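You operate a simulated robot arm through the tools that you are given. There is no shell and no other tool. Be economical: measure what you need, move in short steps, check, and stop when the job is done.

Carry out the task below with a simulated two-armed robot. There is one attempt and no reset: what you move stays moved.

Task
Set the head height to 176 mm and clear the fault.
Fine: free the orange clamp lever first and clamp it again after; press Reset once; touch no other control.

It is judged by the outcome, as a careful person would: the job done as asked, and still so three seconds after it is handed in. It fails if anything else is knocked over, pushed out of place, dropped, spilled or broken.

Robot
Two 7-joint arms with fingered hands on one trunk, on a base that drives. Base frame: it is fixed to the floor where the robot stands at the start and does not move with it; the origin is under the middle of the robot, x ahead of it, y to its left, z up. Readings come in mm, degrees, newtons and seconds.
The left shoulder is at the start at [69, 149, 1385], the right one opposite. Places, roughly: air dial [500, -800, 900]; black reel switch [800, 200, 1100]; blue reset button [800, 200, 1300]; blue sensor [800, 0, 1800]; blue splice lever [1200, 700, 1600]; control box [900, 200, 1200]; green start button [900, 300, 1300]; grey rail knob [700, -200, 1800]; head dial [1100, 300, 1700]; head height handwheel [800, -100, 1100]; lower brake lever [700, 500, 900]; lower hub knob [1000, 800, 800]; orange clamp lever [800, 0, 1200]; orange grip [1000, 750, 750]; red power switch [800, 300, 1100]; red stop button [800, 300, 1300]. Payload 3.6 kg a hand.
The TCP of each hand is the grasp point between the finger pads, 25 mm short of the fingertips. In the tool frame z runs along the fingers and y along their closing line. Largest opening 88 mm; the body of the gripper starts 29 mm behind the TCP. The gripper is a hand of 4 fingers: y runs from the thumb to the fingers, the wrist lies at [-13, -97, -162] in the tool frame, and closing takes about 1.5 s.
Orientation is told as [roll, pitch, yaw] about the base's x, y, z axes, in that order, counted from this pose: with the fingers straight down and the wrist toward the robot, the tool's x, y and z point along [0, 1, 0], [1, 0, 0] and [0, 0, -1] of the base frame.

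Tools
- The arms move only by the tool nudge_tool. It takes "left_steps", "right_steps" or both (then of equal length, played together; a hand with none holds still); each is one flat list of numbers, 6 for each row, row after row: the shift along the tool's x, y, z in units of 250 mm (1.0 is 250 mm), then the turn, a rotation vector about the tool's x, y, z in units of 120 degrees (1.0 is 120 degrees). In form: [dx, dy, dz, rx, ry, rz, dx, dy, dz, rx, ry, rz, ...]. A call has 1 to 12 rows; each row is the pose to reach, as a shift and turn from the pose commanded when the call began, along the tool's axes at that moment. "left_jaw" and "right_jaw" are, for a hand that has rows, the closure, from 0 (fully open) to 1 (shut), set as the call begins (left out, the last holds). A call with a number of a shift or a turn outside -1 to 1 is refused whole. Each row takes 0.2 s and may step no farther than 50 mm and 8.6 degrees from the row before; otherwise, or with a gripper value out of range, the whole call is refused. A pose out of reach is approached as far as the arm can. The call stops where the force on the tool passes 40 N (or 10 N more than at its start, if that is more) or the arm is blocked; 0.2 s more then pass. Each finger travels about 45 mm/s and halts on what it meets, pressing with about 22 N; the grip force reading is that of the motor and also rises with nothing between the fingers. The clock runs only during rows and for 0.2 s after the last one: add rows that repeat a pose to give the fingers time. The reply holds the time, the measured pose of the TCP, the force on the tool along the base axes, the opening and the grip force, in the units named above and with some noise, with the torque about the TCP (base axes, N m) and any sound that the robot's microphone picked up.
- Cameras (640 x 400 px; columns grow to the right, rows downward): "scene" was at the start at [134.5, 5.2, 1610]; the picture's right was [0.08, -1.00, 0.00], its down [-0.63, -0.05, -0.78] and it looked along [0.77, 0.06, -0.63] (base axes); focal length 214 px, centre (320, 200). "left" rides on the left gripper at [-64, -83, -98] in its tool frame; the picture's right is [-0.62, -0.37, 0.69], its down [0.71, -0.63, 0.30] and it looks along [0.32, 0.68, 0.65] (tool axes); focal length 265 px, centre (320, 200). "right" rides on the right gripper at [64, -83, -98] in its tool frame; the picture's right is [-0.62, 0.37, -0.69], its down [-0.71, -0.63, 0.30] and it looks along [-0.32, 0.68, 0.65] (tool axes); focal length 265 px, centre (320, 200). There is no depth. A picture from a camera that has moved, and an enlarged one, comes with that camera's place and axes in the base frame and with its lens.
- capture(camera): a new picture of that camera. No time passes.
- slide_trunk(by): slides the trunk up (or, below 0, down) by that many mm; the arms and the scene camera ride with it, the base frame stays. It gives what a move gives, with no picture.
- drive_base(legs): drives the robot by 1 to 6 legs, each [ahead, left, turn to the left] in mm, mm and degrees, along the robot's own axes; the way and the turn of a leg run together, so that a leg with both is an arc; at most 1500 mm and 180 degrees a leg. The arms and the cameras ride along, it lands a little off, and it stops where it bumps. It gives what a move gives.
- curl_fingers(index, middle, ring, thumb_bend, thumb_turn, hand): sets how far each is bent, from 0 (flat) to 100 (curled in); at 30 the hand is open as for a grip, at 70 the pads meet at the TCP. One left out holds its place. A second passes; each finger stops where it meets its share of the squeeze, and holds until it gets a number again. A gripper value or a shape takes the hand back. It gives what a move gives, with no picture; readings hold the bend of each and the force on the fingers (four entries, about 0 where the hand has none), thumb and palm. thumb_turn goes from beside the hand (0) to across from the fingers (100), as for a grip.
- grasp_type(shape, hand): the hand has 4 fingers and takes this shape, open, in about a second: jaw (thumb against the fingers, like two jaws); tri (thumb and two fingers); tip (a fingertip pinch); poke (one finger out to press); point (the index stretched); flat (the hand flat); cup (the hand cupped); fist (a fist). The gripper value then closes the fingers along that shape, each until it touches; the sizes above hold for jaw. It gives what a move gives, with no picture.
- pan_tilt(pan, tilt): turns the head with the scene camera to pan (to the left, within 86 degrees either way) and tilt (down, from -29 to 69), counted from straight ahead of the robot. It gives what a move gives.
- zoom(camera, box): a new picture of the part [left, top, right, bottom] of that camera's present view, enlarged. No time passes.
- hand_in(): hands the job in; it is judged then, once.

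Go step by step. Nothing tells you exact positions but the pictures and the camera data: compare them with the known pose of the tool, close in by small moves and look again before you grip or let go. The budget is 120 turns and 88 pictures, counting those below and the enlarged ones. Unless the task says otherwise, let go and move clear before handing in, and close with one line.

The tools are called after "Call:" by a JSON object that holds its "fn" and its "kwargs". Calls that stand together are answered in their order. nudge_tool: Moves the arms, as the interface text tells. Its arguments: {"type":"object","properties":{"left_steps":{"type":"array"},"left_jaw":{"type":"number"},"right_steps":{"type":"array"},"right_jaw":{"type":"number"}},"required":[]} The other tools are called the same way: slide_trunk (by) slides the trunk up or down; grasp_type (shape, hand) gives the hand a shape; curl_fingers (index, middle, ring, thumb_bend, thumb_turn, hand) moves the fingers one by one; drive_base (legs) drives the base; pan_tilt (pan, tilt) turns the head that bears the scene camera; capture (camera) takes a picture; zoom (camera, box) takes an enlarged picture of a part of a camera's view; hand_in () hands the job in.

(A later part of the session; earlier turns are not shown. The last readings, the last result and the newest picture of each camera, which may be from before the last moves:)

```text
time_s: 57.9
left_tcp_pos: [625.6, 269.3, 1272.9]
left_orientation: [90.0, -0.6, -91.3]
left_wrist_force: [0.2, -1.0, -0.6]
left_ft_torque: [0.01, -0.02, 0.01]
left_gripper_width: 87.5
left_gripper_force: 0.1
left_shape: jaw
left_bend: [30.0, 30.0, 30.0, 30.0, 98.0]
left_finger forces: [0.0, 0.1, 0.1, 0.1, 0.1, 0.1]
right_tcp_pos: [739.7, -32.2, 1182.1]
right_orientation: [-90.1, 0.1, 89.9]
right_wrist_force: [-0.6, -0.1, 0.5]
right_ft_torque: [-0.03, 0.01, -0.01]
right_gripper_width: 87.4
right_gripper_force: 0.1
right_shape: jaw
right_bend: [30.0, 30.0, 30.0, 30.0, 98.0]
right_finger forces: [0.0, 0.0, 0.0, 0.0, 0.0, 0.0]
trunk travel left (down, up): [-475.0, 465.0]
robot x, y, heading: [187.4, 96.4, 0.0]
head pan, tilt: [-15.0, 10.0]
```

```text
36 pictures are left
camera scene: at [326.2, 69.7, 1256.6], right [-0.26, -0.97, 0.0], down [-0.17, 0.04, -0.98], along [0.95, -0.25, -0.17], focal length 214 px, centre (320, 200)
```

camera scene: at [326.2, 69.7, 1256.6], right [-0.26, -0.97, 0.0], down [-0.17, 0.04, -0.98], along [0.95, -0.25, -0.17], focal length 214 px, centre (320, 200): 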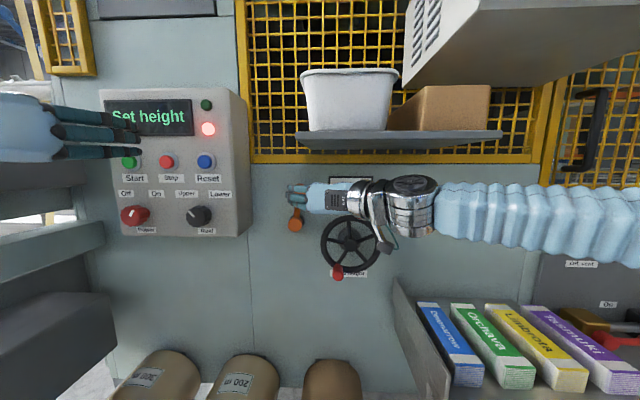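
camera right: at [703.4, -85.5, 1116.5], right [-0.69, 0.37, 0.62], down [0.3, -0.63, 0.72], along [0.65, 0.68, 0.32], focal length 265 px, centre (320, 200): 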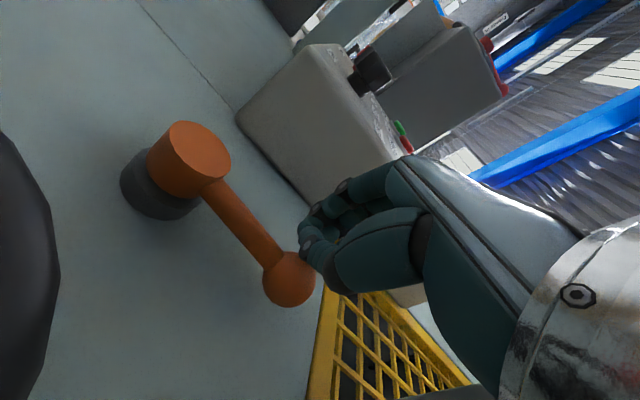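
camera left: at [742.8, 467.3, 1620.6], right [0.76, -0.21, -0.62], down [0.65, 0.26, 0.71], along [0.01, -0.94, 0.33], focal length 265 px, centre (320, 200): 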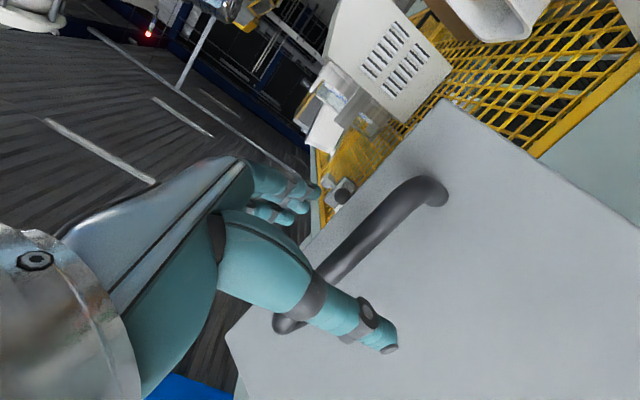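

Now I bring the jaw around the knob again, deeper this time, and close.

Call:
{"fn": "nudge_tool", "kwargs": {"right_steps": [-0.016, 0.064, 0.1, 0, 0, 0, -0.016, 0.064, 0.2, 0, 0, 0, -0.016, 0.064, 0.3, 0, 0, 0, -0.016, 0.064, 0.355, 0, 0, 0]}}

Call:
{"fn": "nudge_tool", "kwargs": {"right_steps": [0, 0, 0, 0, 0, 0, 0, 0, 0, 0, 0, 0, 0, 0, 0, 0, 0, 0, 0, 0, 0, 0, 0, 0, 0, 0, 0, 0, 0, 0, 0, 0, 0, 0, 0, 0], "right_jaw": 1}}

Call:
{"fn": "capture", "kwargs": {"camera": "right"}}

```text
time_s: 58.9
left_tcp_pos: [620.9, 271.3, 1273.6]
left_orientation: [90.4, -0.8, -91.3]
left_wrist_force: [-0.2, -0.4, 0.5]
left_ft_torque: [0.01, 0.03, 0.0]
left_gripper_width: 87.6
left_gripper_force: 0.0
left_shape: jaw
left_bend: [30.0, 30.0, 30.0, 30.0, 98.0]
left_finger forces: [0.0, 0.0, 0.1, 0.0, 0.0, 0.0]
right_tcp_pos: [826.1, -13.0, 1188.3]
right_orientation: [-90.2, 0.2, 90.1]
right_wrist_force: [-13.4, 3.7, -1.1]
right_ft_torque: [0.13, 0.12, -0.74]
right_gripper_width: 87.6
right_gripper_force: 0.1
right_shape: jaw
right_bend: [30.0, 30.0, 30.0, 26.0, 96.0]
right_finger forces: [0.0, 0.1, 0.0, 0.1, 14.6, 0.0]
trunk travel left (down, up): [-475.0, 465.0]
robot x, y, heading: [186.4, 95.0, -0.2]
head pan, tilt: [-15.0, 10.0]
```

```text
time_s: 60.3
left_tcp_pos: [632.2, 274.9, 1268.7]
left_orientation: [90.0, -0.9, -91.3]
left_wrist_force: [0.3, 0.2, 0.3]
left_ft_torque: [0.02, 0.0, -0.01]
left_gripper_width: 87.8
left_gripper_force: 0.1
left_shape: jaw
left_bend: [30.0, 30.0, 30.0, 30.0, 98.0]
left_finger forces: [0.0, 0.1, 0.1, 0.0, 0.0, 0.0]
right_tcp_pos: [833.8, -9.6, 1183.8]
right_orientation: [-89.7, 0.4, 90.0]
right_wrist_force: [2.8, 18.8, 0.6]
right_ft_torque: [0.01, -0.01, 0.05]
right_gripper_width: 10.8
right_gripper_force: 22.0
right_shape: jaw
right_bend: [70.0, 70.0, 70.0, 76.0, 100.0]
right_finger forces: [20.7, 8.4, 0.1, 0.1, 11.2, 0.1]
trunk travel left (down, up): [-475.0, 465.0]
robot x, y, heading: [187.0, 92.5, -0.1]
head pan, tilt: [-15.0, 10.0]
```

```text
35 pictures are left
camera right: at [735.1, -94.3, 1120.4], right [-0.69, 0.37, 0.62], down [0.31, -0.62, 0.72], along [0.66, 0.69, 0.32], focal length 265 px, centre (320, 200)
```

right: 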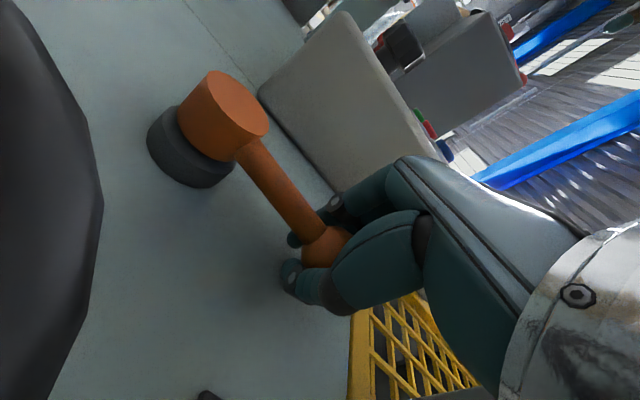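

Knob is well enclosed. I try left again, watching force and lever angle.

Call:
{"fn": "nudge_tool", "kwargs": {"right_steps": [0, 0.03, -0.01, 0, 0, 0, 0, 0.06, -0.02, 0, 0, 0, 0, 0.09, -0.02, 0, 0, 0]}}

Call:
{"fn": "capture", "kwargs": {"camera": "right"}}

```text
time_s: 61.1
left_tcp_pos: [634.2, 264.9, 1268.8]
left_orientation: [89.7, -0.4, -91.3]
left_wrist_force: [0.0, 0.0, 0.4]
left_ft_torque: [0.0, 0.02, 0.02]
left_gripper_width: 87.8
left_gripper_force: 0.0
left_shape: jaw
left_bend: [30.0, 30.0, 30.0, 30.0, 98.0]
left_finger forces: [0.0, 0.1, 0.1, 0.0, 0.0, 0.0]
right_tcp_pos: [833.5, -3.1, 1181.7]
right_orientation: [-89.7, -0.4, 89.2]
right_wrist_force: [24.8, -11.0, 3.9]
right_ft_torque: [-0.04, -0.01, 0.09]
right_gripper_width: 11.8
right_gripper_force: 21.7
right_shape: jaw
right_bend: [70.0, 70.0, 70.0, 74.0, 100.0]
right_finger forces: [12.6, 7.4, 0.0, 0.0, 19.9, 0.0]
trunk travel left (down, up): [-475.0, 465.0]
robot x, y, heading: [187.8, 91.5, -0.2]
head pan, tilt: [-15.0, 10.0]
```

```text
34 pictures are left
camera right: at [733.6, -84.3, 1118.0], right [-0.68, 0.38, 0.63], down [0.3, -0.64, 0.71], along [0.67, 0.67, 0.33], focal length 265 px, centre (320, 200)
```

right: 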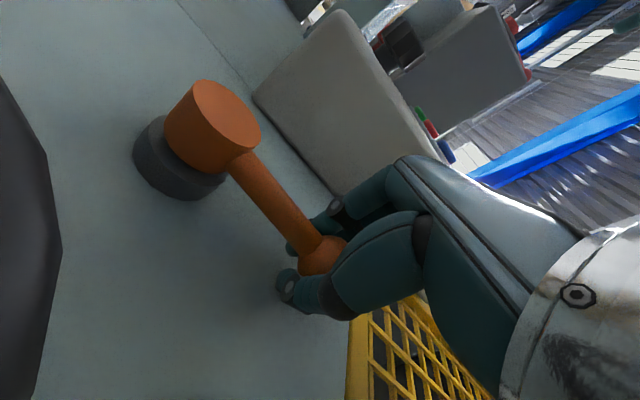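

The lever does not yield to the left, so I try the other way, top to the right along its arc.

Call:
{"fn": "nudge_tool", "kwargs": {"right_steps": [0, -0.045, 0, 0, 0, 0, 0, -0.09, 0, 0, 0, 0, 0.003, -0.12, 0, 0, 0, 0, 0.01, -0.15, 0, 0, 0, 0, 0.02, -0.18, 0, 0, 0, 0]}}

Call:
{"fn": "capture", "kwargs": {"camera": "right"}}

```text
time_s: 61.9
left_tcp_pos: [634.3, 273.5, 1268.1]
left_orientation: [89.7, -1.0, -91.3]
left_wrist_force: [0.1, -0.7, -0.2]
left_ft_torque: [0.01, -0.02, 0.06]
left_gripper_width: 87.8
left_gripper_force: 0.1
left_shape: jaw
left_bend: [30.0, 30.0, 30.0, 30.0, 98.0]
left_finger forces: [0.1, 0.0, 0.0, 0.0, 0.0, 0.0]
right_tcp_pos: [830.6, -11.3, 1181.5]
right_orientation: [-89.6, 0.7, 90.6]
right_wrist_force: [32.5, 21.0, 6.7]
right_ft_torque: [0.01, 0.01, 0.13]
right_gripper_width: 10.1
right_gripper_force: 22.1
right_shape: jaw
right_bend: [70.0, 70.0, 70.0, 75.0, 100.0]
right_finger forces: [21.2, 13.2, 2.7, 0.0, 12.5, 0.0]
trunk travel left (down, up): [-475.0, 465.0]
robot x, y, heading: [188.3, 100.4, 0.3]
head pan, tilt: [-15.0, 10.0]
stopped in row 4 (right hand): the force on the tool passed its limit at 42 N (the readings are from after the stop); the commanded pose is now the measured one
```

```text
33 pictures are left
camera right: at [732.3, -96.7, 1118.4], right [-0.69, 0.37, 0.62], down [0.32, -0.62, 0.72], along [0.65, 0.7, 0.31], focal length 265 px, centre (320, 200)
```

right: 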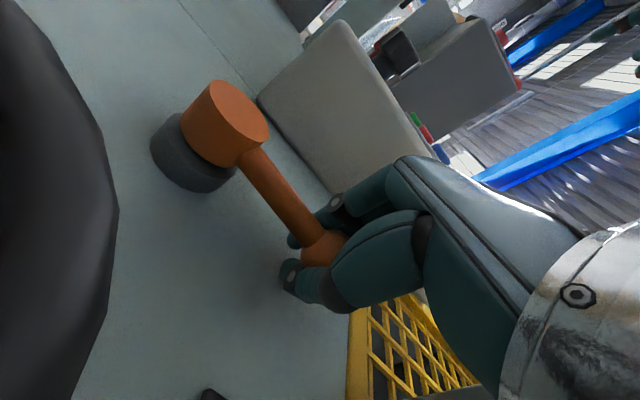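

Some of that force is just tension along x from hooking the knob. I relax forward first, then push left with a longer stroke.

Call:
{"fn": "nudge_tool", "kwargs": {"right_steps": [0, 0.01, 0.02, 0, 0, 0, 0, 0.03, 0.04, 0, 0, 0, 0, 0.03, 0.04, 0, 0, 0]}}

Call:
{"fn": "nudge_tool", "kwargs": {"right_steps": [0, 0.05, 0, 0, 0, 0, 0, 0.1, 0, 0, 0, 0, 0, 0.15, 0, 0, 0, 0, 0, 0.2, 0, 0, 0, 0]}}

Call:
{"fn": "capture", "kwargs": {"camera": "right"}}

```text
time_s: 62.7
left_tcp_pos: [628.8, 271.0, 1269.9]
left_orientation: [90.0, -0.6, -91.2]
left_wrist_force: [-0.4, 0.5, 0.6]
left_ft_torque: [-0.01, 0.0, -0.03]
left_gripper_width: 87.7
left_gripper_force: 0.0
left_shape: jaw
left_bend: [30.0, 30.0, 30.0, 30.0, 98.0]
left_finger forces: [0.1, 0.1, 0.0, 0.0, 0.1, 0.1]
right_tcp_pos: [833.5, -7.6, 1181.0]
right_orientation: [-89.7, 0.6, 90.8]
right_wrist_force: [-1.3, 7.3, -11.0]
right_ft_torque: [-0.02, 0.07, -0.02]
right_gripper_width: 9.8
right_gripper_force: 22.3
right_shape: jaw
right_bend: [70.0, 70.0, 70.0, 76.0, 100.0]
right_finger forces: [19.1, 5.7, 0.1, 0.1, 12.6, 0.0]
trunk travel left (down, up): [-475.0, 465.0]
robot x, y, heading: [186.7, 96.1, -0.0]
head pan, tilt: [-15.0, 10.0]
```

```text
time_s: 63.7
left_tcp_pos: [640.1, 264.8, 1268.7]
left_orientation: [89.5, -0.4, -91.3]
left_wrist_force: [0.0, 1.1, -0.8]
left_ft_torque: [0.01, -0.01, 0.04]
left_gripper_width: 87.4
left_gripper_force: 0.1
left_shape: jaw
left_bend: [30.0, 30.0, 30.0, 30.0, 98.0]
left_finger forces: [0.0, 0.1, 0.1, 0.0, 0.0, 0.1]
right_tcp_pos: [840.8, 30.1, 1175.2]
right_orientation: [-89.5, -0.2, 89.6]
right_wrist_force: [31.6, -15.4, -8.6]
right_ft_torque: [0.1, 0.24, 0.24]
right_gripper_width: 10.4
right_gripper_force: 22.1
right_shape: jaw
right_bend: [70.0, 70.0, 70.0, 75.0, 100.0]
right_finger forces: [9.4, 8.8, 3.5, 0.0, 17.7, 0.1]
right hand out of reach, approached as far as the arm can: row 4
trunk travel left (down, up): [-475.0, 465.0]
robot x, y, heading: [187.1, 95.1, -0.0]
head pan, tilt: [-15.0, 10.0]
```

```text
32 pictures are left
camera right: at [741.2, -52.9, 1111.1], right [-0.69, 0.37, 0.63], down [0.31, -0.63, 0.71], along [0.66, 0.68, 0.32], focal length 265 px, centre (320, 200)
```

right: 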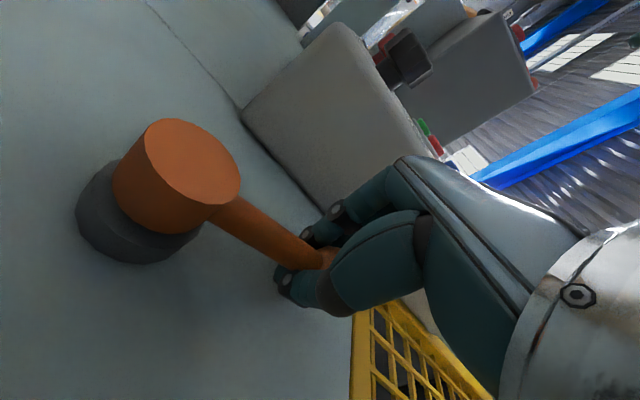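

The lever is swinging left (about 22° past vertical). I use the base to give the arm reach, following the arc down.

Call:
{"fn": "drive_base", "kwargs": {"legs": [[20, 22, 0]]}}

Call:
{"fn": "nudge_tool", "kwargs": {"right_steps": [0.02, 0.02, 0, 0, 0, 0, 0.05, 0.04, 0, 0, 0, 0, 0.08, 0.06, 0, 0, 0, 0, 0.11, 0.08, 0, 0, 0, 0]}}

Call:
{"fn": "capture", "kwargs": {"camera": "right"}}

```text
time_s: 64.7
left_tcp_pos: [647.0, 288.7, 1270.9]
left_orientation: [90.2, -0.4, -91.3]
left_wrist_force: [-0.1, 0.2, 0.5]
left_ft_torque: [0.0, -0.01, -0.06]
left_gripper_width: 87.7
left_gripper_force: 0.1
left_shape: jaw
left_bend: [30.0, 30.0, 30.0, 30.0, 98.0]
left_finger forces: [0.0, 0.0, 0.1, 0.0, 0.0, 0.0]
right_tcp_pos: [852.0, 51.5, 1164.5]
right_orientation: [-88.7, 0.4, 89.5]
right_wrist_force: [3.7, -15.5, -11.6]
right_ft_torque: [-0.15, 0.17, 0.11]
right_gripper_width: 12.0
right_gripper_force: 22.2
right_shape: jaw
right_bend: [70.0, 70.0, 70.0, 74.0, 100.0]
right_finger forces: [16.9, 3.9, 0.9, 0.0, 27.9, 0.0]
trunk travel left (down, up): [-475.0, 465.0]
robot x, y, heading: [199.2, 113.5, -0.2]
head pan, tilt: [-15.0, 10.0]
stopped in leg 1: the force on the tool passed its limit at 50 N (the readings are from after the stop); the commanded pose is now the measured one
```

```text
time_s: 65.9
left_tcp_pos: [647.6, 289.8, 1270.6]
left_orientation: [90.0, -0.5, -91.2]
left_wrist_force: [0.0, -0.5, -0.6]
left_ft_torque: [0.0, -0.03, -0.03]
left_gripper_width: 87.8
left_gripper_force: 0.1
left_shape: jaw
left_bend: [30.0, 30.0, 30.0, 30.0, 98.0]
left_finger forces: [0.0, 0.0, 0.0, 0.1, 0.0, 0.0]
right_tcp_pos: [854.3, 64.8, 1145.9]
right_orientation: [-89.7, 0.0, 88.5]
right_wrist_force: [25.7, -8.8, 8.2]
right_ft_torque: [-0.49, 0.57, 0.44]
right_gripper_width: 11.7
right_gripper_force: 22.1
right_shape: jaw
right_bend: [70.0, 70.0, 70.0, 72.0, 100.0]
right_finger forces: [10.7, 9.1, 4.4, 0.1, 37.4, 0.0]
trunk travel left (down, up): [-475.0, 465.0]
robot x, y, heading: [204.1, 110.9, -0.3]
head pan, tilt: [-15.0, 10.0]
stopped in row 4 (right hand): the force on the tool passed its limit at 40 N (the readings are from after the stop); the commanded pose is now the measured one
```

```text
31 pictures are left
camera right: at [753.8, -15.5, 1082.3], right [-0.68, 0.39, 0.62], down [0.29, -0.64, 0.71], along [0.67, 0.67, 0.32], focal length 265 px, centre (320, 200)
```

right: 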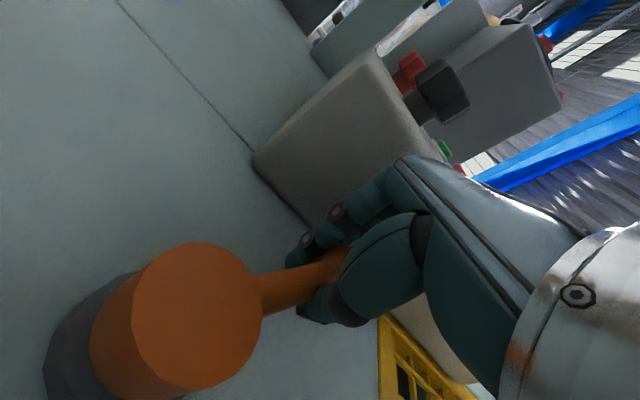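

The lever is now about 58° left of vertical. I open only part-way (control box is near), back straight out and check.

Call:
{"fn": "nudge_tool", "kwargs": {"right_steps": [0, 0, 0.01, 0, 0, 0, 0, 0, 0.01, 0, 0, 0, 0, 0, 0.01, 0, 0, 0, 0, 0, 0.01, 0, 0, 0, 0, 0, 0.01, 0, 0, 0], "right_jaw": 0.5}}

Call:
{"fn": "nudge_tool", "kwargs": {"right_steps": [0, 0, -0.1, 0, 0, 0, 0, 0, -0.2, 0, 0, 0, 0, 0, -0.35, 0, 0, 0, 0, 0, -0.5, 0, 0, 0, 0, -0.1, -0.65, 0, 0, 0, 0, -0.2, -0.8, 0, 0, 0]}}

Call:
{"fn": "capture", "kwargs": {"camera": "scene"}}

```text
time_s: 67.1
left_tcp_pos: [642.2, 284.0, 1274.4]
left_orientation: [90.3, -0.3, -91.3]
left_wrist_force: [0.1, -1.0, 0.5]
left_ft_torque: [0.04, 0.02, 0.05]
left_gripper_width: 87.7
left_gripper_force: 0.0
left_shape: jaw
left_bend: [30.0, 30.0, 30.0, 30.0, 98.0]
left_finger forces: [0.0, 0.1, 0.0, 0.1, 0.1, 0.1]
right_tcp_pos: [848.8, 67.0, 1147.8]
right_orientation: [-89.8, -0.1, 89.6]
right_wrist_force: [-7.7, -14.7, 7.1]
right_ft_torque: [0.05, -0.09, 0.45]
right_gripper_width: 41.4
right_gripper_force: 0.1
right_shape: jaw
right_bend: [74.0, 51.0, 41.0, 68.0, 100.0]
right_finger forces: [0.1, 14.6, 0.1, 0.0, 4.3, 0.0]
trunk travel left (down, up): [-475.0, 465.0]
robot x, y, heading: [205.0, 110.9, 0.0]
head pan, tilt: [-15.0, 10.0]
```

```text
time_s: 68.5
left_tcp_pos: [643.8, 285.9, 1273.2]
left_orientation: [90.3, -0.4, -91.3]
left_wrist_force: [0.3, -1.0, -0.2]
left_ft_torque: [-0.02, 0.02, 0.0]
left_gripper_width: 87.5
left_gripper_force: 0.1
left_shape: jaw
left_bend: [30.0, 30.0, 30.0, 30.0, 98.0]
left_finger forces: [0.1, 0.0, 0.0, 0.1, 0.0, 0.0]
right_tcp_pos: [648.3, 24.1, 1146.8]
right_orientation: [-89.7, 0.2, 89.4]
right_wrist_force: [0.2, 0.6, -1.1]
right_ft_torque: [-0.04, 0.0, -0.01]
right_gripper_width: 44.1
right_gripper_force: 0.1
right_shape: jaw
right_bend: [74.0, 45.0, 41.0, 69.0, 100.0]
right_finger forces: [0.0, 0.1, 0.1, 0.0, 0.0, 0.0]
trunk travel left (down, up): [-475.0, 465.0]
robot x, y, heading: [200.4, 116.0, -0.1]
head pan, tilt: [-15.0, 10.0]
```

```text
30 pictures are left
camera scene: at [340.5, 85.4, 1256.7], right [-0.26, -0.97, 0.0], down [-0.17, 0.05, -0.99], along [0.95, -0.25, -0.17], focal length 214 px, centre (320, 200)
```

scene: 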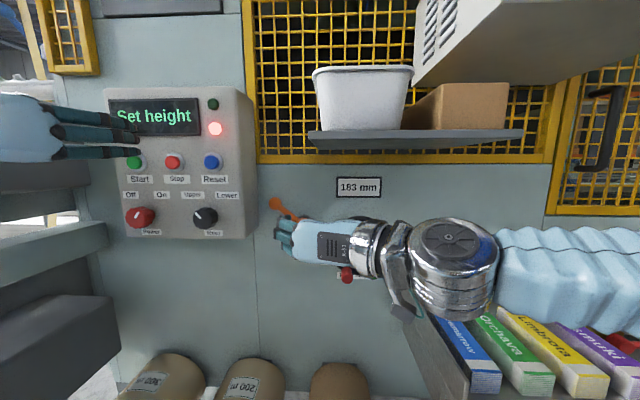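

The lever points up-left and the readout still shows 183. Next the wheel: I back the base off 100 mm (so the elbow stays clear of the boxes), open the hand, and bring it in front of the red crank handle near [745, -84, 1013].

Call:
{"fn": "drive_base", "kwargs": {"legs": [[-100, 0, 0]]}}

Call:
{"fn": "nudge_tool", "kwargs": {"right_steps": [0.09, -0.07, 0.06, 0, 0, 0, 0.18, -0.14, 0.12, 0, 0, 0, 0.27, -0.21, 0.18, 0, 0, 0, 0.36, -0.28, 0.24, 0, 0, 0, 0.45, -0.35, 0.3, 0, 0, 0, 0.536, -0.432, 0.36, 0, 0, 0], "right_jaw": 0}}

Call:
{"fn": "capture", "kwargs": {"camera": "scene"}}

Call:
{"fn": "capture", "kwargs": {"camera": "right"}}

```text
time_s: 70.5
left_tcp_pos: [546.7, 287.1, 1271.2]
left_orientation: [90.0, -0.5, -91.3]
left_wrist_force: [-0.4, -0.3, 0.0]
left_ft_torque: [0.02, -0.02, 0.05]
left_gripper_width: 87.6
left_gripper_force: 0.1
left_shape: jaw
left_bend: [30.0, 30.0, 30.0, 30.0, 98.0]
left_finger forces: [0.0, 0.0, 0.0, 0.1, 0.1, 0.1]
right_tcp_pos: [553.1, 23.4, 1146.1]
right_orientation: [-89.5, -0.1, 89.5]
right_wrist_force: [0.4, 0.4, -0.1]
right_ft_torque: [0.01, 0.0, -0.02]
right_gripper_width: 44.0
right_gripper_force: 0.0
right_shape: jaw
right_bend: [74.0, 45.0, 41.0, 69.0, 100.0]
right_finger forces: [0.0, 0.0, 0.1, 0.0, 0.0, 0.0]
trunk travel left (down, up): [-475.0, 465.0]
robot x, y, heading: [101.1, 111.7, -0.1]
head pan, tilt: [-15.0, 10.0]
```

```text
time_s: 71.9
left_tcp_pos: [547.4, 286.4, 1270.2]
left_orientation: [90.0, -0.4, -91.2]
left_wrist_force: [0.4, 0.3, -0.5]
left_ft_torque: [0.04, 0.03, -0.01]
left_gripper_width: 87.9
left_gripper_force: 0.1
left_shape: jaw
left_bend: [30.0, 30.0, 30.0, 30.0, 98.0]
left_finger forces: [0.0, 0.1, 0.0, 0.0, 0.0, 0.0]
right_tcp_pos: [626.1, -72.1, 1063.1]
right_orientation: [-88.6, 0.1, 89.4]
right_wrist_force: [0.2, -0.3, -1.4]
right_ft_torque: [0.0, 0.01, 0.02]
right_gripper_width: 87.7
right_gripper_force: 0.1
right_shape: jaw
right_bend: [30.0, 30.0, 30.0, 30.0, 98.0]
right_finger forces: [0.0, 0.0, 0.0, 0.1, 0.1, 0.0]
right hand out of reach, approached as far as the arm can: row 4, 5, 6
trunk travel left (down, up): [-475.0, 465.0]
robot x, y, heading: [102.2, 108.7, 0.1]
head pan, tilt: [-15.0, 10.0]
```

```text
29 pictures are left
camera scene: at [241.5, 85.2, 1256.2], right [-0.26, -0.97, 0.0], down [-0.17, 0.05, -0.98], along [0.95, -0.25, -0.17], focal length 214 px, centre (320, 200)
```

scene: 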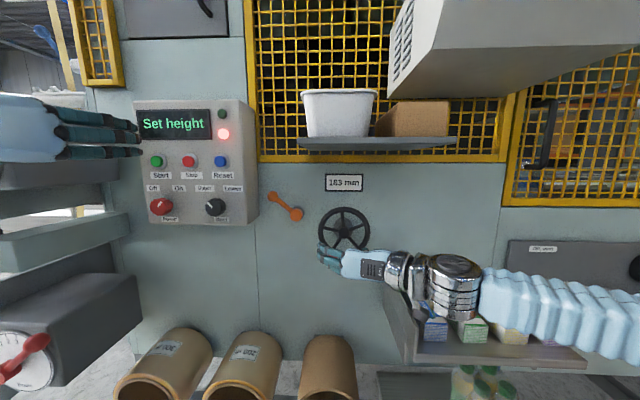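

```text
28 pictures are left
camera right: at [525.3, -154.4, 1002.0], right [-0.67, 0.38, 0.64], down [0.31, -0.63, 0.71], along [0.67, 0.68, 0.31], focal length 265 px, centre (320, 200)
```

right: 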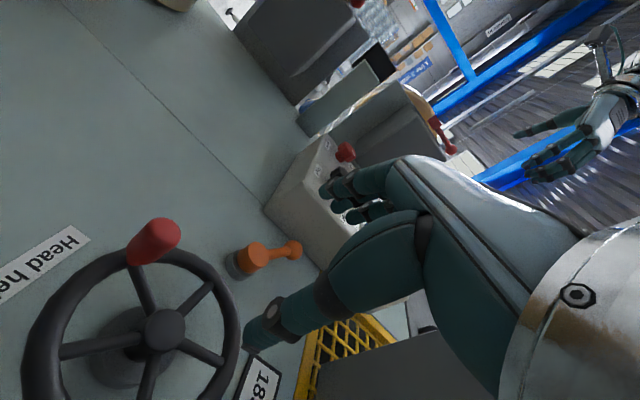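

Clear view of wheel and handle. The arm can't fold lower at this trunk height, so I lower the trunk 70 mm.

Call:
{"fn": "slide_trunk", "kwargs": {"by": -70}}

Call:
{"fn": "nudge_tool", "kwargs": {"right_steps": [-0.05, 0, 0, 0, 0, 0, -0.1, 0, 0, 0, 0, 0]}}

Call:
{"fn": "capture", "kwargs": {"camera": "right"}}

```text
time_s: 72.9
left_tcp_pos: [544.9, 288.0, 1202.0]
left_orientation: [90.2, -0.5, -91.3]
left_wrist_force: [-0.3, -0.6, 0.4]
left_ft_torque: [0.01, -0.01, -0.01]
left_gripper_width: 87.7
left_gripper_force: 0.0
left_shape: jaw
left_bend: [30.0, 30.0, 30.0, 30.0, 98.0]
left_finger forces: [0.0, 0.2, 0.0, 0.0, 0.0, 0.0]
right_tcp_pos: [625.2, -71.5, 995.5]
right_orientation: [-88.7, 0.2, 89.3]
right_wrist_force: [-0.3, 0.1, 0.1]
right_ft_torque: [0.04, 0.0, 0.01]
right_gripper_width: 87.5
right_gripper_force: 0.1
right_shape: jaw
right_bend: [30.0, 30.0, 30.0, 30.0, 98.0]
right_finger forces: [0.0, 0.0, 0.0, 0.0, 0.0, 0.0]
trunk travel left (down, up): [-405.0, 535.0]
robot x, y, heading: [102.2, 112.2, 0.2]
head pan, tilt: [-15.0, 10.0]
```

```text
time_s: 73.5
left_tcp_pos: [545.8, 288.7, 1200.2]
left_orientation: [90.1, -0.5, -91.3]
left_wrist_force: [-0.3, -0.1, -0.1]
left_ft_torque: [-0.04, -0.04, 0.0]
left_gripper_width: 87.8
left_gripper_force: 0.0
left_shape: jaw
left_bend: [30.0, 30.0, 30.0, 30.0, 98.0]
left_finger forces: [0.0, 0.0, 0.0, 0.0, 0.0, 0.0]
right_tcp_pos: [625.2, -71.3, 1020.6]
right_orientation: [-88.7, 0.2, 89.5]
right_wrist_force: [-0.6, 0.1, 0.6]
right_ft_torque: [0.01, 0.0, -0.03]
right_gripper_width: 87.5
right_gripper_force: 0.0
right_shape: jaw
right_bend: [30.0, 30.0, 30.0, 30.0, 98.0]
right_finger forces: [0.0, 0.0, 0.0, 0.0, 0.1, 0.0]
trunk travel left (down, up): [-405.0, 535.0]
robot x, y, heading: [102.7, 111.9, 0.2]
head pan, tilt: [-15.0, 10.0]
```

```text
27 pictures are left
camera right: at [524.3, -153.4, 957.9], right [-0.67, 0.38, 0.63], down [0.31, -0.63, 0.71], along [0.67, 0.68, 0.31], focal length 265 px, centre (320, 200)
```

right: 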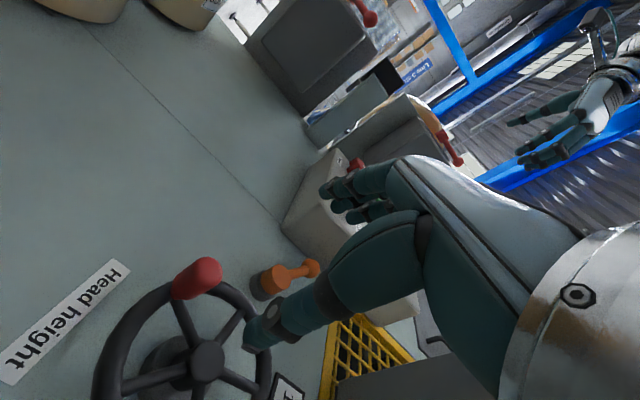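

Handle centre ≈ [750, -86, 1007]. I slide the open jaw over it and close.

Call:
{"fn": "nudge_tool", "kwargs": {"right_steps": [0.056, -0.06, 0.1, 0, 0, 0, 0.056, -0.06, 0.2, 0, 0, 0, 0.056, -0.06, 0.3, 0, 0, 0, 0.056, -0.06, 0.4, 0, 0, 0, 0.056, -0.06, 0.468, 0, 0, 0]}}

Call:
{"fn": "nudge_tool", "kwargs": {"right_steps": [0, 0, 0, 0, 0, 0, 0, 0, 0, 0, 0, 0, 0, 0, 0, 0, 0, 0, 0, 0, 0, 0, 0, 0, 0, 0, 0, 0, 0, 0, 0, 0, 0, 0, 0, 0], "right_jaw": 1}}

Call:
{"fn": "capture", "kwargs": {"camera": "right"}}

```text
time_s: 73.9
left_tcp_pos: [545.2, 290.4, 1200.5]
left_orientation: [90.1, -0.5, -91.3]
left_wrist_force: [1.2, -0.3, -0.7]
left_ft_torque: [0.0, -0.02, -0.02]
left_gripper_width: 87.9
left_gripper_force: 0.1
left_shape: jaw
left_bend: [30.0, 30.0, 30.0, 30.0, 98.0]
left_finger forces: [0.1, 0.0, 0.0, 0.0, 0.0, 0.0]
right_tcp_pos: [632.8, -68.7, 1013.4]
right_orientation: [-87.8, -1.2, 91.2]
right_wrist_force: [-45.9, 21.0, 13.7]
right_ft_torque: [0.11, 4.47, -7.04]
right_gripper_width: 87.9
right_gripper_force: 0.1
right_shape: jaw
right_bend: [30.0, 30.0, 30.0, 30.0, 98.0]
right_finger forces: [0.0, 0.0, 0.1, 0.0, 0.0, 0.0]
trunk travel left (down, up): [-405.0, 535.0]
robot x, y, heading: [94.6, 111.8, 0.2]
head pan, tilt: [-15.0, 10.0]
stopped in row 1 (right hand): the force on the tool passed its limit at 58 N (the readings are from after the stop); the commanded pose is now the measured one
```

```text
time_s: 75.3
left_tcp_pos: [541.9, 293.7, 1201.8]
left_orientation: [90.4, -0.8, -91.3]
left_wrist_force: [0.8, -0.3, -0.6]
left_ft_torque: [0.01, 0.01, 0.01]
left_gripper_width: 87.6
left_gripper_force: 0.0
left_shape: jaw
left_bend: [30.0, 30.0, 30.0, 30.0, 98.0]
left_finger forces: [0.0, 0.0, 0.0, 0.0, 0.0, 0.1]
right_tcp_pos: [633.7, -68.2, 1011.7]
right_orientation: [-88.1, -0.5, 90.6]
right_wrist_force: [-25.7, 27.6, 1.1]
right_ft_torque: [1.76, 1.9, -5.54]
right_gripper_width: 0.0
right_gripper_force: 18.6
right_shape: jaw
right_bend: [70.0, 70.0, 70.0, 37.0, 100.0]
right_finger forces: [0.1, 0.0, 0.1, 0.1, 0.0, 0.1]
trunk travel left (down, up): [-405.0, 535.0]
robot x, y, heading: [101.3, 111.5, 0.1]
head pan, tilt: [-15.0, 10.0]
```

```text
26 pictures are left
camera right: at [533.6, -151.8, 950.6], right [-0.68, 0.35, 0.65], down [0.34, -0.63, 0.7], along [0.66, 0.69, 0.31], focal length 265 px, centre (320, 200)
```

right: 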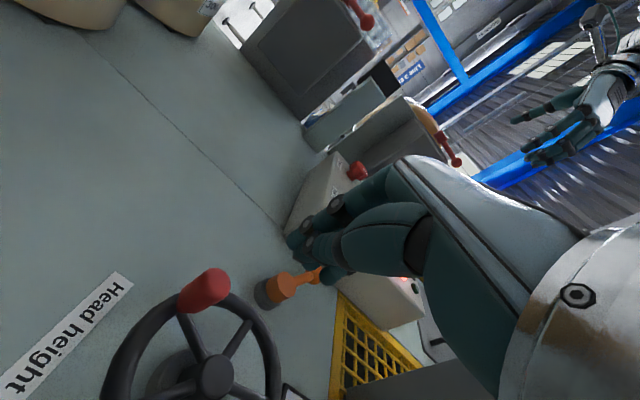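

The hand's lower camera bracket met the box rack; I back off at once, upward, then roll the hand 90° so its wrist and camera are above the fingers, clear of the rack.

Call:
{"fn": "nudge_tool", "kwargs": {"right_steps": [-0.05, 0.05, -0.1, 0, 0, 0, -0.15, 0.1, -0.2, 0, 0, 0, -0.28, 0.1, -0.2, 0, 0, 0], "right_jaw": 0}}

Call:
{"fn": "nudge_tool", "kwargs": {"right_steps": [0, 0, 0, 0, 0, -0.068, 0, 0, 0, 0, 0, -0.136, 0, 0, 0, 0, 0, -0.204, 0, 0, 0, 0, 0, -0.272, 0, 0, 0, 0, 0, -0.34, 0, 0, 0, 0, 0, -0.408, 0, 0, 0, 0, 0, -0.476, 0, 0, 0, 0, 0, -0.544, 0, 0, 0, 0, 0, -0.612, 0, 0, 0, 0, 0, -0.68, 0, 0, 0, 0, 0, -0.75]}}

Call:
{"fn": "pan_tilt", "kwargs": {"pan": -20, "tilt": 25}}

Call:
{"fn": "capture", "kwargs": {"camera": "scene"}}

```text
time_s: 76.1
left_tcp_pos: [549.3, 287.0, 1199.7]
left_orientation: [89.9, -0.4, -91.3]
left_wrist_force: [0.4, -0.2, 0.3]
left_ft_torque: [-0.01, 0.0, 0.0]
left_gripper_width: 87.8
left_gripper_force: 0.1
left_shape: jaw
left_bend: [30.0, 30.0, 30.0, 30.0, 98.0]
left_finger forces: [0.0, 0.1, 0.0, 0.0, 0.0, 0.0]
right_tcp_pos: [593.4, -52.4, 1080.3]
right_orientation: [-88.0, -0.7, 90.5]
right_wrist_force: [0.4, 0.9, -0.4]
right_ft_torque: [-0.03, -0.02, 0.03]
right_gripper_width: 87.7
right_gripper_force: 0.2
right_shape: jaw
right_bend: [30.0, 30.0, 30.0, 30.0, 98.0]
right_finger forces: [0.1, 0.1, 0.1, 0.1, 0.0, 0.0]
trunk travel left (down, up): [-405.0, 535.0]
robot x, y, heading: [101.7, 108.0, 0.1]
head pan, tilt: [-15.0, 10.0]
```

```text
time_s: 78.5
left_tcp_pos: [546.1, 288.9, 1201.4]
left_orientation: [90.0, -0.5, -91.3]
left_wrist_force: [0.1, 0.9, -1.0]
left_ft_torque: [0.03, -0.01, 0.01]
left_gripper_width: 87.8
left_gripper_force: 0.1
left_shape: jaw
left_bend: [30.0, 30.0, 30.0, 30.0, 98.0]
left_finger forces: [0.0, 0.0, 0.0, 0.1, 0.1, 0.0]
right_tcp_pos: [587.3, -64.8, 1005.6]
right_orientation: [-89.0, 37.7, 91.6]
right_wrist_force: [-0.8, 0.2, 1.1]
right_ft_torque: [0.02, -0.03, 0.0]
right_gripper_width: 87.9
right_gripper_force: 0.0
right_shape: jaw
right_bend: [30.0, 30.0, 30.0, 30.0, 97.0]
right_finger forces: [0.0, 0.1, 0.0, 0.0, 0.0, 0.1]
right hand out of reach, approached as far as the arm can: row 4, 5, 6, 7, 8, 9, 10, 11
trunk travel left (down, up): [-405.0, 535.0]
robot x, y, heading: [100.9, 113.2, -0.2]
head pan, tilt: [-15.0, 10.0]
```

```text
time_s: 79.3
left_tcp_pos: [547.2, 289.1, 1201.0]
left_orientation: [90.0, -0.5, -91.3]
left_wrist_force: [1.0, -1.1, 0.1]
left_ft_torque: [-0.02, -0.01, -0.01]
left_gripper_width: 87.8
left_gripper_force: 0.0
left_shape: jaw
left_bend: [30.0, 30.0, 30.0, 30.0, 98.0]
left_finger forces: [0.1, 0.0, 0.1, 0.0, 0.0, 0.0]
right_tcp_pos: [587.4, -64.8, 1005.3]
right_orientation: [-88.8, 37.7, 91.5]
right_wrist_force: [0.5, 0.8, -0.8]
right_ft_torque: [0.02, 0.02, -0.01]
right_gripper_width: 88.3
right_gripper_force: 0.1
right_shape: jaw
right_bend: [30.0, 30.0, 30.0, 30.0, 97.0]
right_finger forces: [0.1, 0.0, 0.0, 0.1, 0.0, 0.1]
trunk travel left (down, up): [-405.0, 535.0]
robot x, y, heading: [101.1, 109.4, -0.0]
head pan, tilt: [-20.0, 25.0]
```

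```text
25 pictures are left
camera scene: at [237.2, 78.7, 1162.1], right [-0.34, -0.94, 0.0], down [-0.4, 0.14, -0.91], along [0.85, -0.31, -0.42], focal length 214 px, centre (320, 200)
```

scene: 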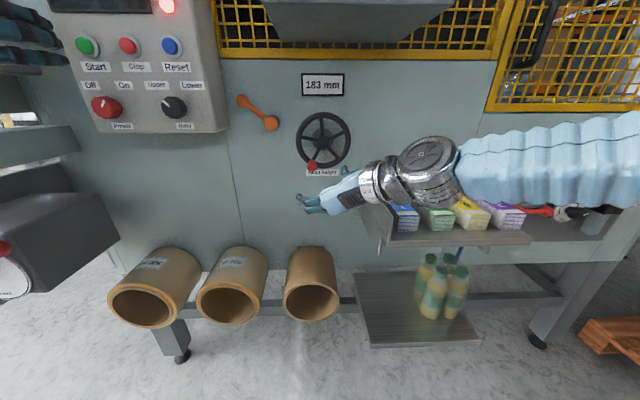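

The arm can't roll far enough, and the rack (front corner ≈ [524, -168, 894]) blocks the right hand. The left hand, whose wrist lies to the left, suits the wheel better. I unroll and retract the right hand, then shift the base right.

Call:
{"fn": "nudge_tool", "kwargs": {"right_steps": [0, 0, -0.05, 0, 0, 0.068, 0, 0, -0.1, 0, 0, 0.136, 0, 0, -0.15, 0, 0, 0.204, 0, 0, -0.2, 0, 0, 0.272, 0, 0, -0.25, 0, 0, 0.34, 0, 0, -0.3, 0, 0, 0.408, 0, 0, -0.35, 0, 0, 0.476, 0, 0, -0.4, 0, 0, 0.544, 0, 0, -0.45, 0, 0, 0.612, 0, 0, -0.5, 0, 0, 0.68, 0, 0, -0.55, 0, 0, 0.75, 0, 0, -0.65, 0, 0, 0.75]}}

Call:
{"fn": "pan_tilt", "kwargs": {"pan": -15, "tilt": 25}}

Call:
{"fn": "capture", "kwargs": {"camera": "scene"}}

```text
time_s: 81.9
left_tcp_pos: [546.8, 287.5, 1200.7]
left_orientation: [90.1, -0.6, -91.3]
left_wrist_force: [-0.5, 0.1, -0.1]
left_ft_torque: [0.01, -0.02, 0.0]
left_gripper_width: 87.6
left_gripper_force: 0.1
left_shape: jaw
left_bend: [30.0, 30.0, 30.0, 30.0, 98.0]
left_finger forces: [0.0, 0.0, 0.0, 0.0, 0.0, 0.0]
right_tcp_pos: [552.5, -129.2, 1036.9]
right_orientation: [-88.7, -52.5, 90.0]
right_wrist_force: [0.6, -0.6, -0.4]
right_ft_torque: [-0.03, 0.0, -0.03]
right_gripper_width: 88.0
right_gripper_force: 0.0
right_shape: jaw
right_bend: [30.0, 30.0, 30.0, 30.0, 98.0]
right_finger forces: [0.0, 0.0, 0.0, 0.1, 0.1, 0.0]
right hand out of reach, approached as far as the arm can: row 5, 6, 7, 8, 9, 10, 11, 12
trunk travel left (down, up): [-405.0, 535.0]
robot x, y, heading: [104.1, 115.6, -0.0]
head pan, tilt: [-20.0, 25.0]
```

```text
time_s: 82.6
left_tcp_pos: [547.3, 288.4, 1201.0]
left_orientation: [90.0, -0.5, -91.3]
left_wrist_force: [-0.4, 0.1, 0.3]
left_ft_torque: [0.02, -0.05, 0.01]
left_gripper_width: 87.4
left_gripper_force: 0.1
left_shape: jaw
left_bend: [30.0, 30.0, 30.0, 30.0, 98.0]
left_finger forces: [0.1, 0.0, 0.1, 0.0, 0.0, 0.1]
right_tcp_pos: [553.3, -128.5, 1035.4]
right_orientation: [-88.6, -52.3, 89.9]
right_wrist_force: [0.1, 0.6, -0.7]
right_ft_torque: [-0.01, -0.01, -0.01]
right_gripper_width: 88.0
right_gripper_force: 0.0
right_shape: jaw
right_bend: [30.0, 30.0, 30.0, 30.0, 98.0]
right_finger forces: [0.0, 0.0, 0.1, 0.1, 0.2, 0.0]
trunk travel left (down, up): [-405.0, 535.0]
robot x, y, heading: [103.0, 112.5, 0.2]
head pan, tilt: [-15.0, 25.0]
```

```text
24 pictures are left
camera scene: at [240.0, 86.3, 1162.0], right [-0.26, -0.97, 0.0], down [-0.41, 0.11, -0.91], along [0.88, -0.23, -0.42], focal length 214 px, centre (320, 200)
```

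scene: 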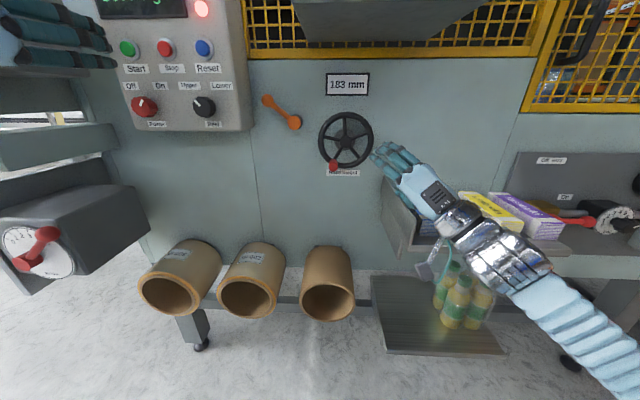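

The right hand over-rolled. I roll it back level and lift it well above the rack.

Call:
{"fn": "nudge_tool", "kwargs": {"right_steps": [-0.04, 0.05, 0, 0, 0, -0.062, -0.08, 0.1, 0, 0, 0, -0.124, -0.12, 0.15, 0, 0, 0, -0.186, -0.16, 0.2, 0, 0, 0, -0.248, -0.2, 0.25, 0, 0, 0, -0.31, -0.23, 0.3, 0, 0, 0, -0.372, -0.26, 0.33, 0, 0, 0, -0.433]}}

```text
time_s: 84.2
left_tcp_pos: [545.8, 286.6, 1200.8]
left_orientation: [90.0, -0.4, -91.4]
left_wrist_force: [0.3, 0.1, 0.0]
left_ft_torque: [0.03, 0.02, 0.01]
left_gripper_width: 87.8
left_gripper_force: 0.0
left_shape: jaw
left_bend: [30.0, 30.0, 30.0, 30.0, 98.0]
left_finger forces: [0.0, 0.0, 0.0, 0.1, 0.0, 0.0]
right_tcp_pos: [553.6, -130.9, 1138.0]
right_orientation: [-89.0, -0.3, 90.9]
right_wrist_force: [0.1, -0.7, 1.1]
right_ft_torque: [0.0, 0.03, 0.03]
right_gripper_width: 87.9
right_gripper_force: 0.0
right_shape: jaw
right_bend: [30.0, 30.0, 30.0, 30.0, 98.0]
right_finger forces: [0.0, 0.0, 0.0, 0.0, 0.0, 0.0]
right hand out of reach, approached as far as the arm can: row 3
trunk travel left (down, up): [-405.0, 535.0]
robot x, y, heading: [100.1, 113.1, -0.1]
head pan, tilt: [-15.0, 25.0]
```

Now I shift the base 100 mm right so the left hand can take the wheel.

Call:
{"fn": "drive_base", "kwargs": {"legs": [[0, -100, 0]]}}

Call:
{"fn": "nudge_tool", "kwargs": {"left_steps": [-0.1, 0.15, 0, 0, 0, 0, -0.2, 0.3, 0, 0, 0, 0, -0.3, 0.45, 0, 0, 0, 0, -0.4, 0.6, 0, 0, 0, 0, -0.5, 0.75, 0, 0, 0, 0, -0.6, 0.9, 0, 0, 0, 0, -0.7, 1.0, 0.05, 0, 0, 0, -0.77, 1.0, 0.15, 0, 0, 0]}}

Call:
{"fn": "capture", "kwargs": {"camera": "scene"}}

Call:
{"fn": "capture", "kwargs": {"camera": "left"}}

```text
time_s: 86.1
left_tcp_pos: [547.7, 190.1, 1200.9]
left_orientation: [90.0, -0.6, -91.2]
left_wrist_force: [0.2, -0.7, 0.0]
left_ft_torque: [0.0, -0.03, -0.02]
left_gripper_width: 87.5
left_gripper_force: 0.0
left_shape: jaw
left_bend: [30.0, 30.0, 30.0, 30.0, 98.0]
left_finger forces: [0.0, 0.1, 0.0, 0.0, 0.0, 0.1]
right_tcp_pos: [553.0, -228.2, 1139.3]
right_orientation: [-89.2, -0.4, 90.9]
right_wrist_force: [0.7, -0.1, 1.2]
right_ft_torque: [0.02, 0.03, 0.05]
right_gripper_width: 87.9
right_gripper_force: 0.1
right_shape: jaw
right_bend: [30.0, 30.0, 30.0, 30.0, 98.0]
right_finger forces: [0.0, 0.1, 0.0, 0.0, 0.0, 0.1]
trunk travel left (down, up): [-405.0, 535.0]
robot x, y, heading: [101.3, 7.5, -0.0]
head pan, tilt: [-15.0, 25.0]
```

```text
time_s: 87.9
left_tcp_pos: [577.6, -64.4, 1011.9]
left_orientation: [90.3, -0.6, -91.4]
left_wrist_force: [-0.3, -0.5, -0.3]
left_ft_torque: [0.0, 0.0, 0.0]
left_gripper_width: 87.6
left_gripper_force: 0.0
left_shape: jaw
left_bend: [30.0, 30.0, 30.0, 30.0, 98.0]
left_finger forces: [0.1, 0.0, 0.1, 0.0, 0.0, 0.0]
right_tcp_pos: [553.0, -227.6, 1139.1]
right_orientation: [-89.1, -0.3, 90.9]
right_wrist_force: [1.0, -0.2, 0.5]
right_ft_torque: [0.0, 0.0, -0.01]
right_gripper_width: 87.9
right_gripper_force: 0.0
right_shape: jaw
right_bend: [30.0, 30.0, 30.0, 30.0, 98.0]
right_finger forces: [0.1, 0.0, 0.0, 0.0, 0.1, 0.0]
trunk travel left (down, up): [-405.0, 535.0]
robot x, y, heading: [98.2, 6.9, -0.2]
head pan, tilt: [-15.0, 25.0]
```

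```text
23 pictures are left
camera scene: at [239.0, -16.8, 1162.1], right [-0.26, -0.97, 0.0], down [-0.41, 0.11, -0.91], along [0.88, -0.23, -0.42], focal length 214 px, centre (320, 200)
```

scene: 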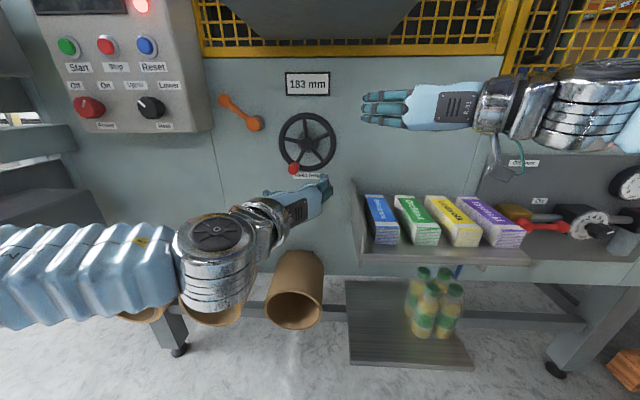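

```text
22 pictures are left
camera left: at [481.0, 20.8, 945.7], right [0.7, 0.35, -0.62], down [0.32, 0.63, 0.71], along [0.64, -0.7, 0.33], focal length 265 px, centre (320, 200)
```

left: 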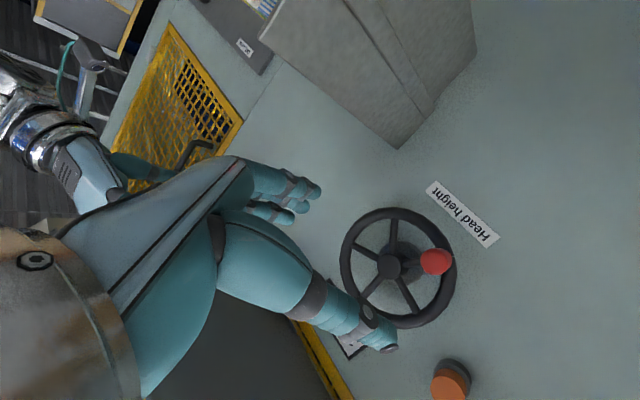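

The left hand reaches well; handle at ≈[752, -86, 1006]. I advance over it and check before closing.

Call:
{"fn": "nudge_tool", "kwargs": {"left_steps": [-0.02, 0.08, 0.13, 0, 0, 0, -0.024, 0.086, 0.26, 0, 0, 0, -0.024, 0.086, 0.39, 0, 0, 0, -0.024, 0.086, 0.52, 0, 0, 0, -0.024, 0.082, 0.65, 0, 0, 0]}}

Call:
{"fn": "capture", "kwargs": {"camera": "left"}}

```text
time_s: 89.1
left_tcp_pos: [708.0, -34.2, 1003.9]
left_orientation: [90.1, -0.5, -91.3]
left_wrist_force: [0.0, 0.3, 0.2]
left_ft_torque: [0.03, 0.0, -0.03]
left_gripper_width: 88.0
left_gripper_force: 0.1
left_shape: jaw
left_bend: [30.0, 30.0, 30.0, 30.0, 98.0]
left_finger forces: [0.0, 0.0, 0.0, 0.0, 0.1, 0.0]
left hand out of reach, approached as far as the arm can: row 1, 2, 3, 4, 5
right_tcp_pos: [554.8, -227.9, 1139.3]
right_orientation: [-89.1, -0.3, 90.9]
right_wrist_force: [0.4, 0.3, 0.5]
right_ft_torque: [0.01, 0.02, -0.01]
right_gripper_width: 87.8
right_gripper_force: 0.2
right_shape: jaw
right_bend: [30.0, 30.0, 30.0, 30.0, 98.0]
right_finger forces: [0.1, 0.0, 0.0, 0.1, 0.1, 0.0]
trunk travel left (down, up): [-405.0, 535.0]
robot x, y, heading: [99.2, 10.3, -0.1]
head pan, tilt: [-15.0, 25.0]
```

```text
21 pictures are left
camera left: at [611.3, 50.6, 937.7], right [0.7, 0.35, -0.62], down [0.32, 0.63, 0.71], along [0.64, -0.7, 0.33], focal length 265 px, centre (320, 200)
```

left: 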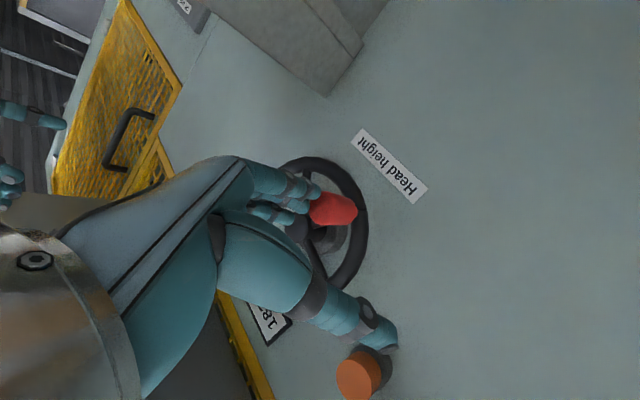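

The arm is short sideways. I retract slightly and shift the base 100 mm further right.

Call:
{"fn": "nudge_tool", "kwargs": {"left_steps": [0, 0, -0.12, 0, 0, 0, 0, 0, -0.25, 0, 0, 0]}}

Call:
{"fn": "drive_base", "kwargs": {"legs": [[0, -100, 0]]}}

Call:
{"fn": "capture", "kwargs": {"camera": "left"}}

```text
time_s: 89.7
left_tcp_pos: [644.4, -34.1, 1003.7]
left_orientation: [90.1, -0.5, -91.2]
left_wrist_force: [-0.6, 0.1, 0.3]
left_ft_torque: [0.03, 0.01, -0.01]
left_gripper_width: 87.8
left_gripper_force: 0.0
left_shape: jaw
left_bend: [30.0, 30.0, 30.0, 30.0, 98.0]
left_finger forces: [0.0, 0.0, 0.0, 0.1, 0.0, 0.0]
right_tcp_pos: [553.6, -228.4, 1140.6]
right_orientation: [-89.2, -0.2, 90.9]
right_wrist_force: [-0.2, -0.8, -1.1]
right_ft_torque: [0.0, 0.03, 0.0]
right_gripper_width: 88.0
right_gripper_force: 0.1
right_shape: jaw
right_bend: [30.0, 30.0, 30.0, 30.0, 98.0]
right_finger forces: [0.0, 0.1, 0.0, 0.0, 0.0, 0.0]
trunk travel left (down, up): [-405.0, 535.0]
robot x, y, heading: [104.5, 10.1, -0.2]
head pan, tilt: [-15.0, 25.0]
```

```text
time_s: 91.7
left_tcp_pos: [645.5, -131.5, 1003.9]
left_orientation: [90.1, -0.6, -91.2]
left_wrist_force: [-0.3, 2.0, 0.7]
left_ft_torque: [-0.02, -0.03, -0.03]
left_gripper_width: 87.7
left_gripper_force: 0.1
left_shape: jaw
left_bend: [30.0, 30.0, 30.0, 30.0, 98.0]
left_finger forces: [0.1, 0.0, 0.0, 0.1, 0.0, 0.1]
right_tcp_pos: [554.9, -325.9, 1139.0]
right_orientation: [-89.1, -0.3, 91.1]
right_wrist_force: [-0.1, -0.6, -0.2]
right_ft_torque: [-0.01, 0.0, -0.02]
right_gripper_width: 87.8
right_gripper_force: 0.1
right_shape: jaw
right_bend: [30.0, 30.0, 30.0, 30.0, 98.0]
right_finger forces: [0.0, 0.0, 0.0, 0.0, 0.1, 0.1]
trunk travel left (down, up): [-405.0, 535.0]
robot x, y, heading: [99.1, -95.9, 0.0]
head pan, tilt: [-15.0, 25.0]
```

```text
20 pictures are left
camera left: at [548.2, -47.1, 938.3], right [0.7, 0.35, -0.62], down [0.32, 0.63, 0.71], along [0.64, -0.69, 0.33], focal length 265 px, centre (320, 200)
```

left: 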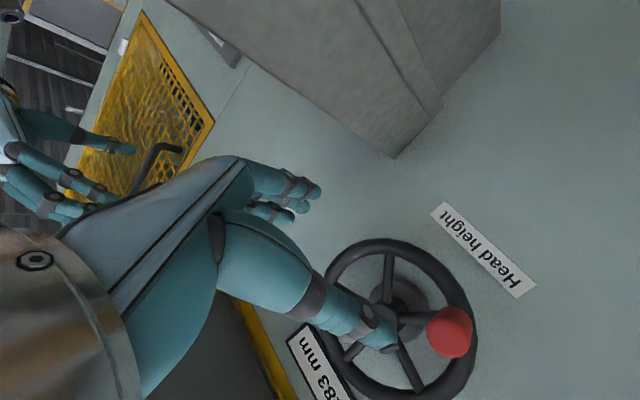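

Now I move left 45 mm in line with the handle, then forward over it.

Call:
{"fn": "nudge_tool", "kwargs": {"left_steps": [0.004, -0.1, 0, 0, 0, 0, 0.008, -0.182, 0.06, 0, 0, 0, 0.008, -0.182, 0.16, 0, 0, 0, 0.008, -0.182, 0.28, 0, 0, 0, 0.008, -0.182, 0.39, 0, 0, 0]}}

Call:
{"fn": "capture", "kwargs": {"camera": "left"}}

```text
time_s: 92.8
left_tcp_pos: [744.5, -89.3, 1004.5]
left_orientation: [90.0, -0.5, -91.1]
left_wrist_force: [0.5, 0.1, -0.2]
left_ft_torque: [0.01, 0.0, 0.0]
left_gripper_width: 87.6
left_gripper_force: 0.2
left_shape: jaw
left_bend: [30.0, 30.0, 30.0, 30.0, 98.0]
left_finger forces: [0.0, 0.4, 0.0, 0.0, 0.0, 0.0]
right_tcp_pos: [554.6, -324.8, 1138.1]
right_orientation: [-89.0, -0.3, 91.1]
right_wrist_force: [0.7, -0.6, -0.5]
right_ft_torque: [0.02, 0.04, -0.01]
right_gripper_width: 88.2
right_gripper_force: 0.1
right_shape: jaw
right_bend: [30.0, 30.0, 30.0, 30.0, 98.0]
right_finger forces: [0.0, 0.0, 0.1, 0.0, 0.1, 0.0]
trunk travel left (down, up): [-405.0, 535.0]
robot x, y, heading: [98.9, -95.0, 0.3]
head pan, tilt: [-15.0, 25.0]
```

```text
19 pictures are left
camera left: at [647.4, -4.3, 939.4], right [0.7, 0.35, -0.62], down [0.32, 0.63, 0.71], along [0.64, -0.69, 0.33], focal length 265 px, centre (320, 200)
```

left: 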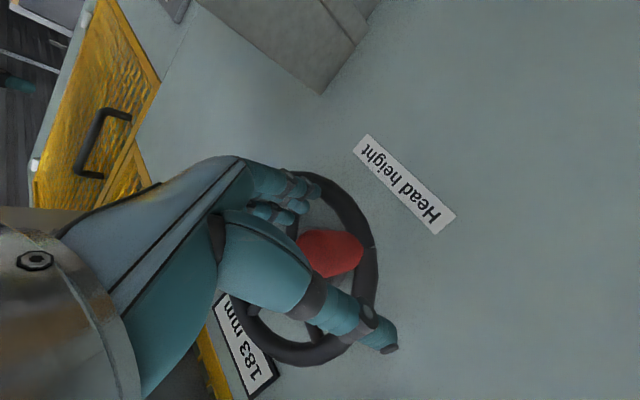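

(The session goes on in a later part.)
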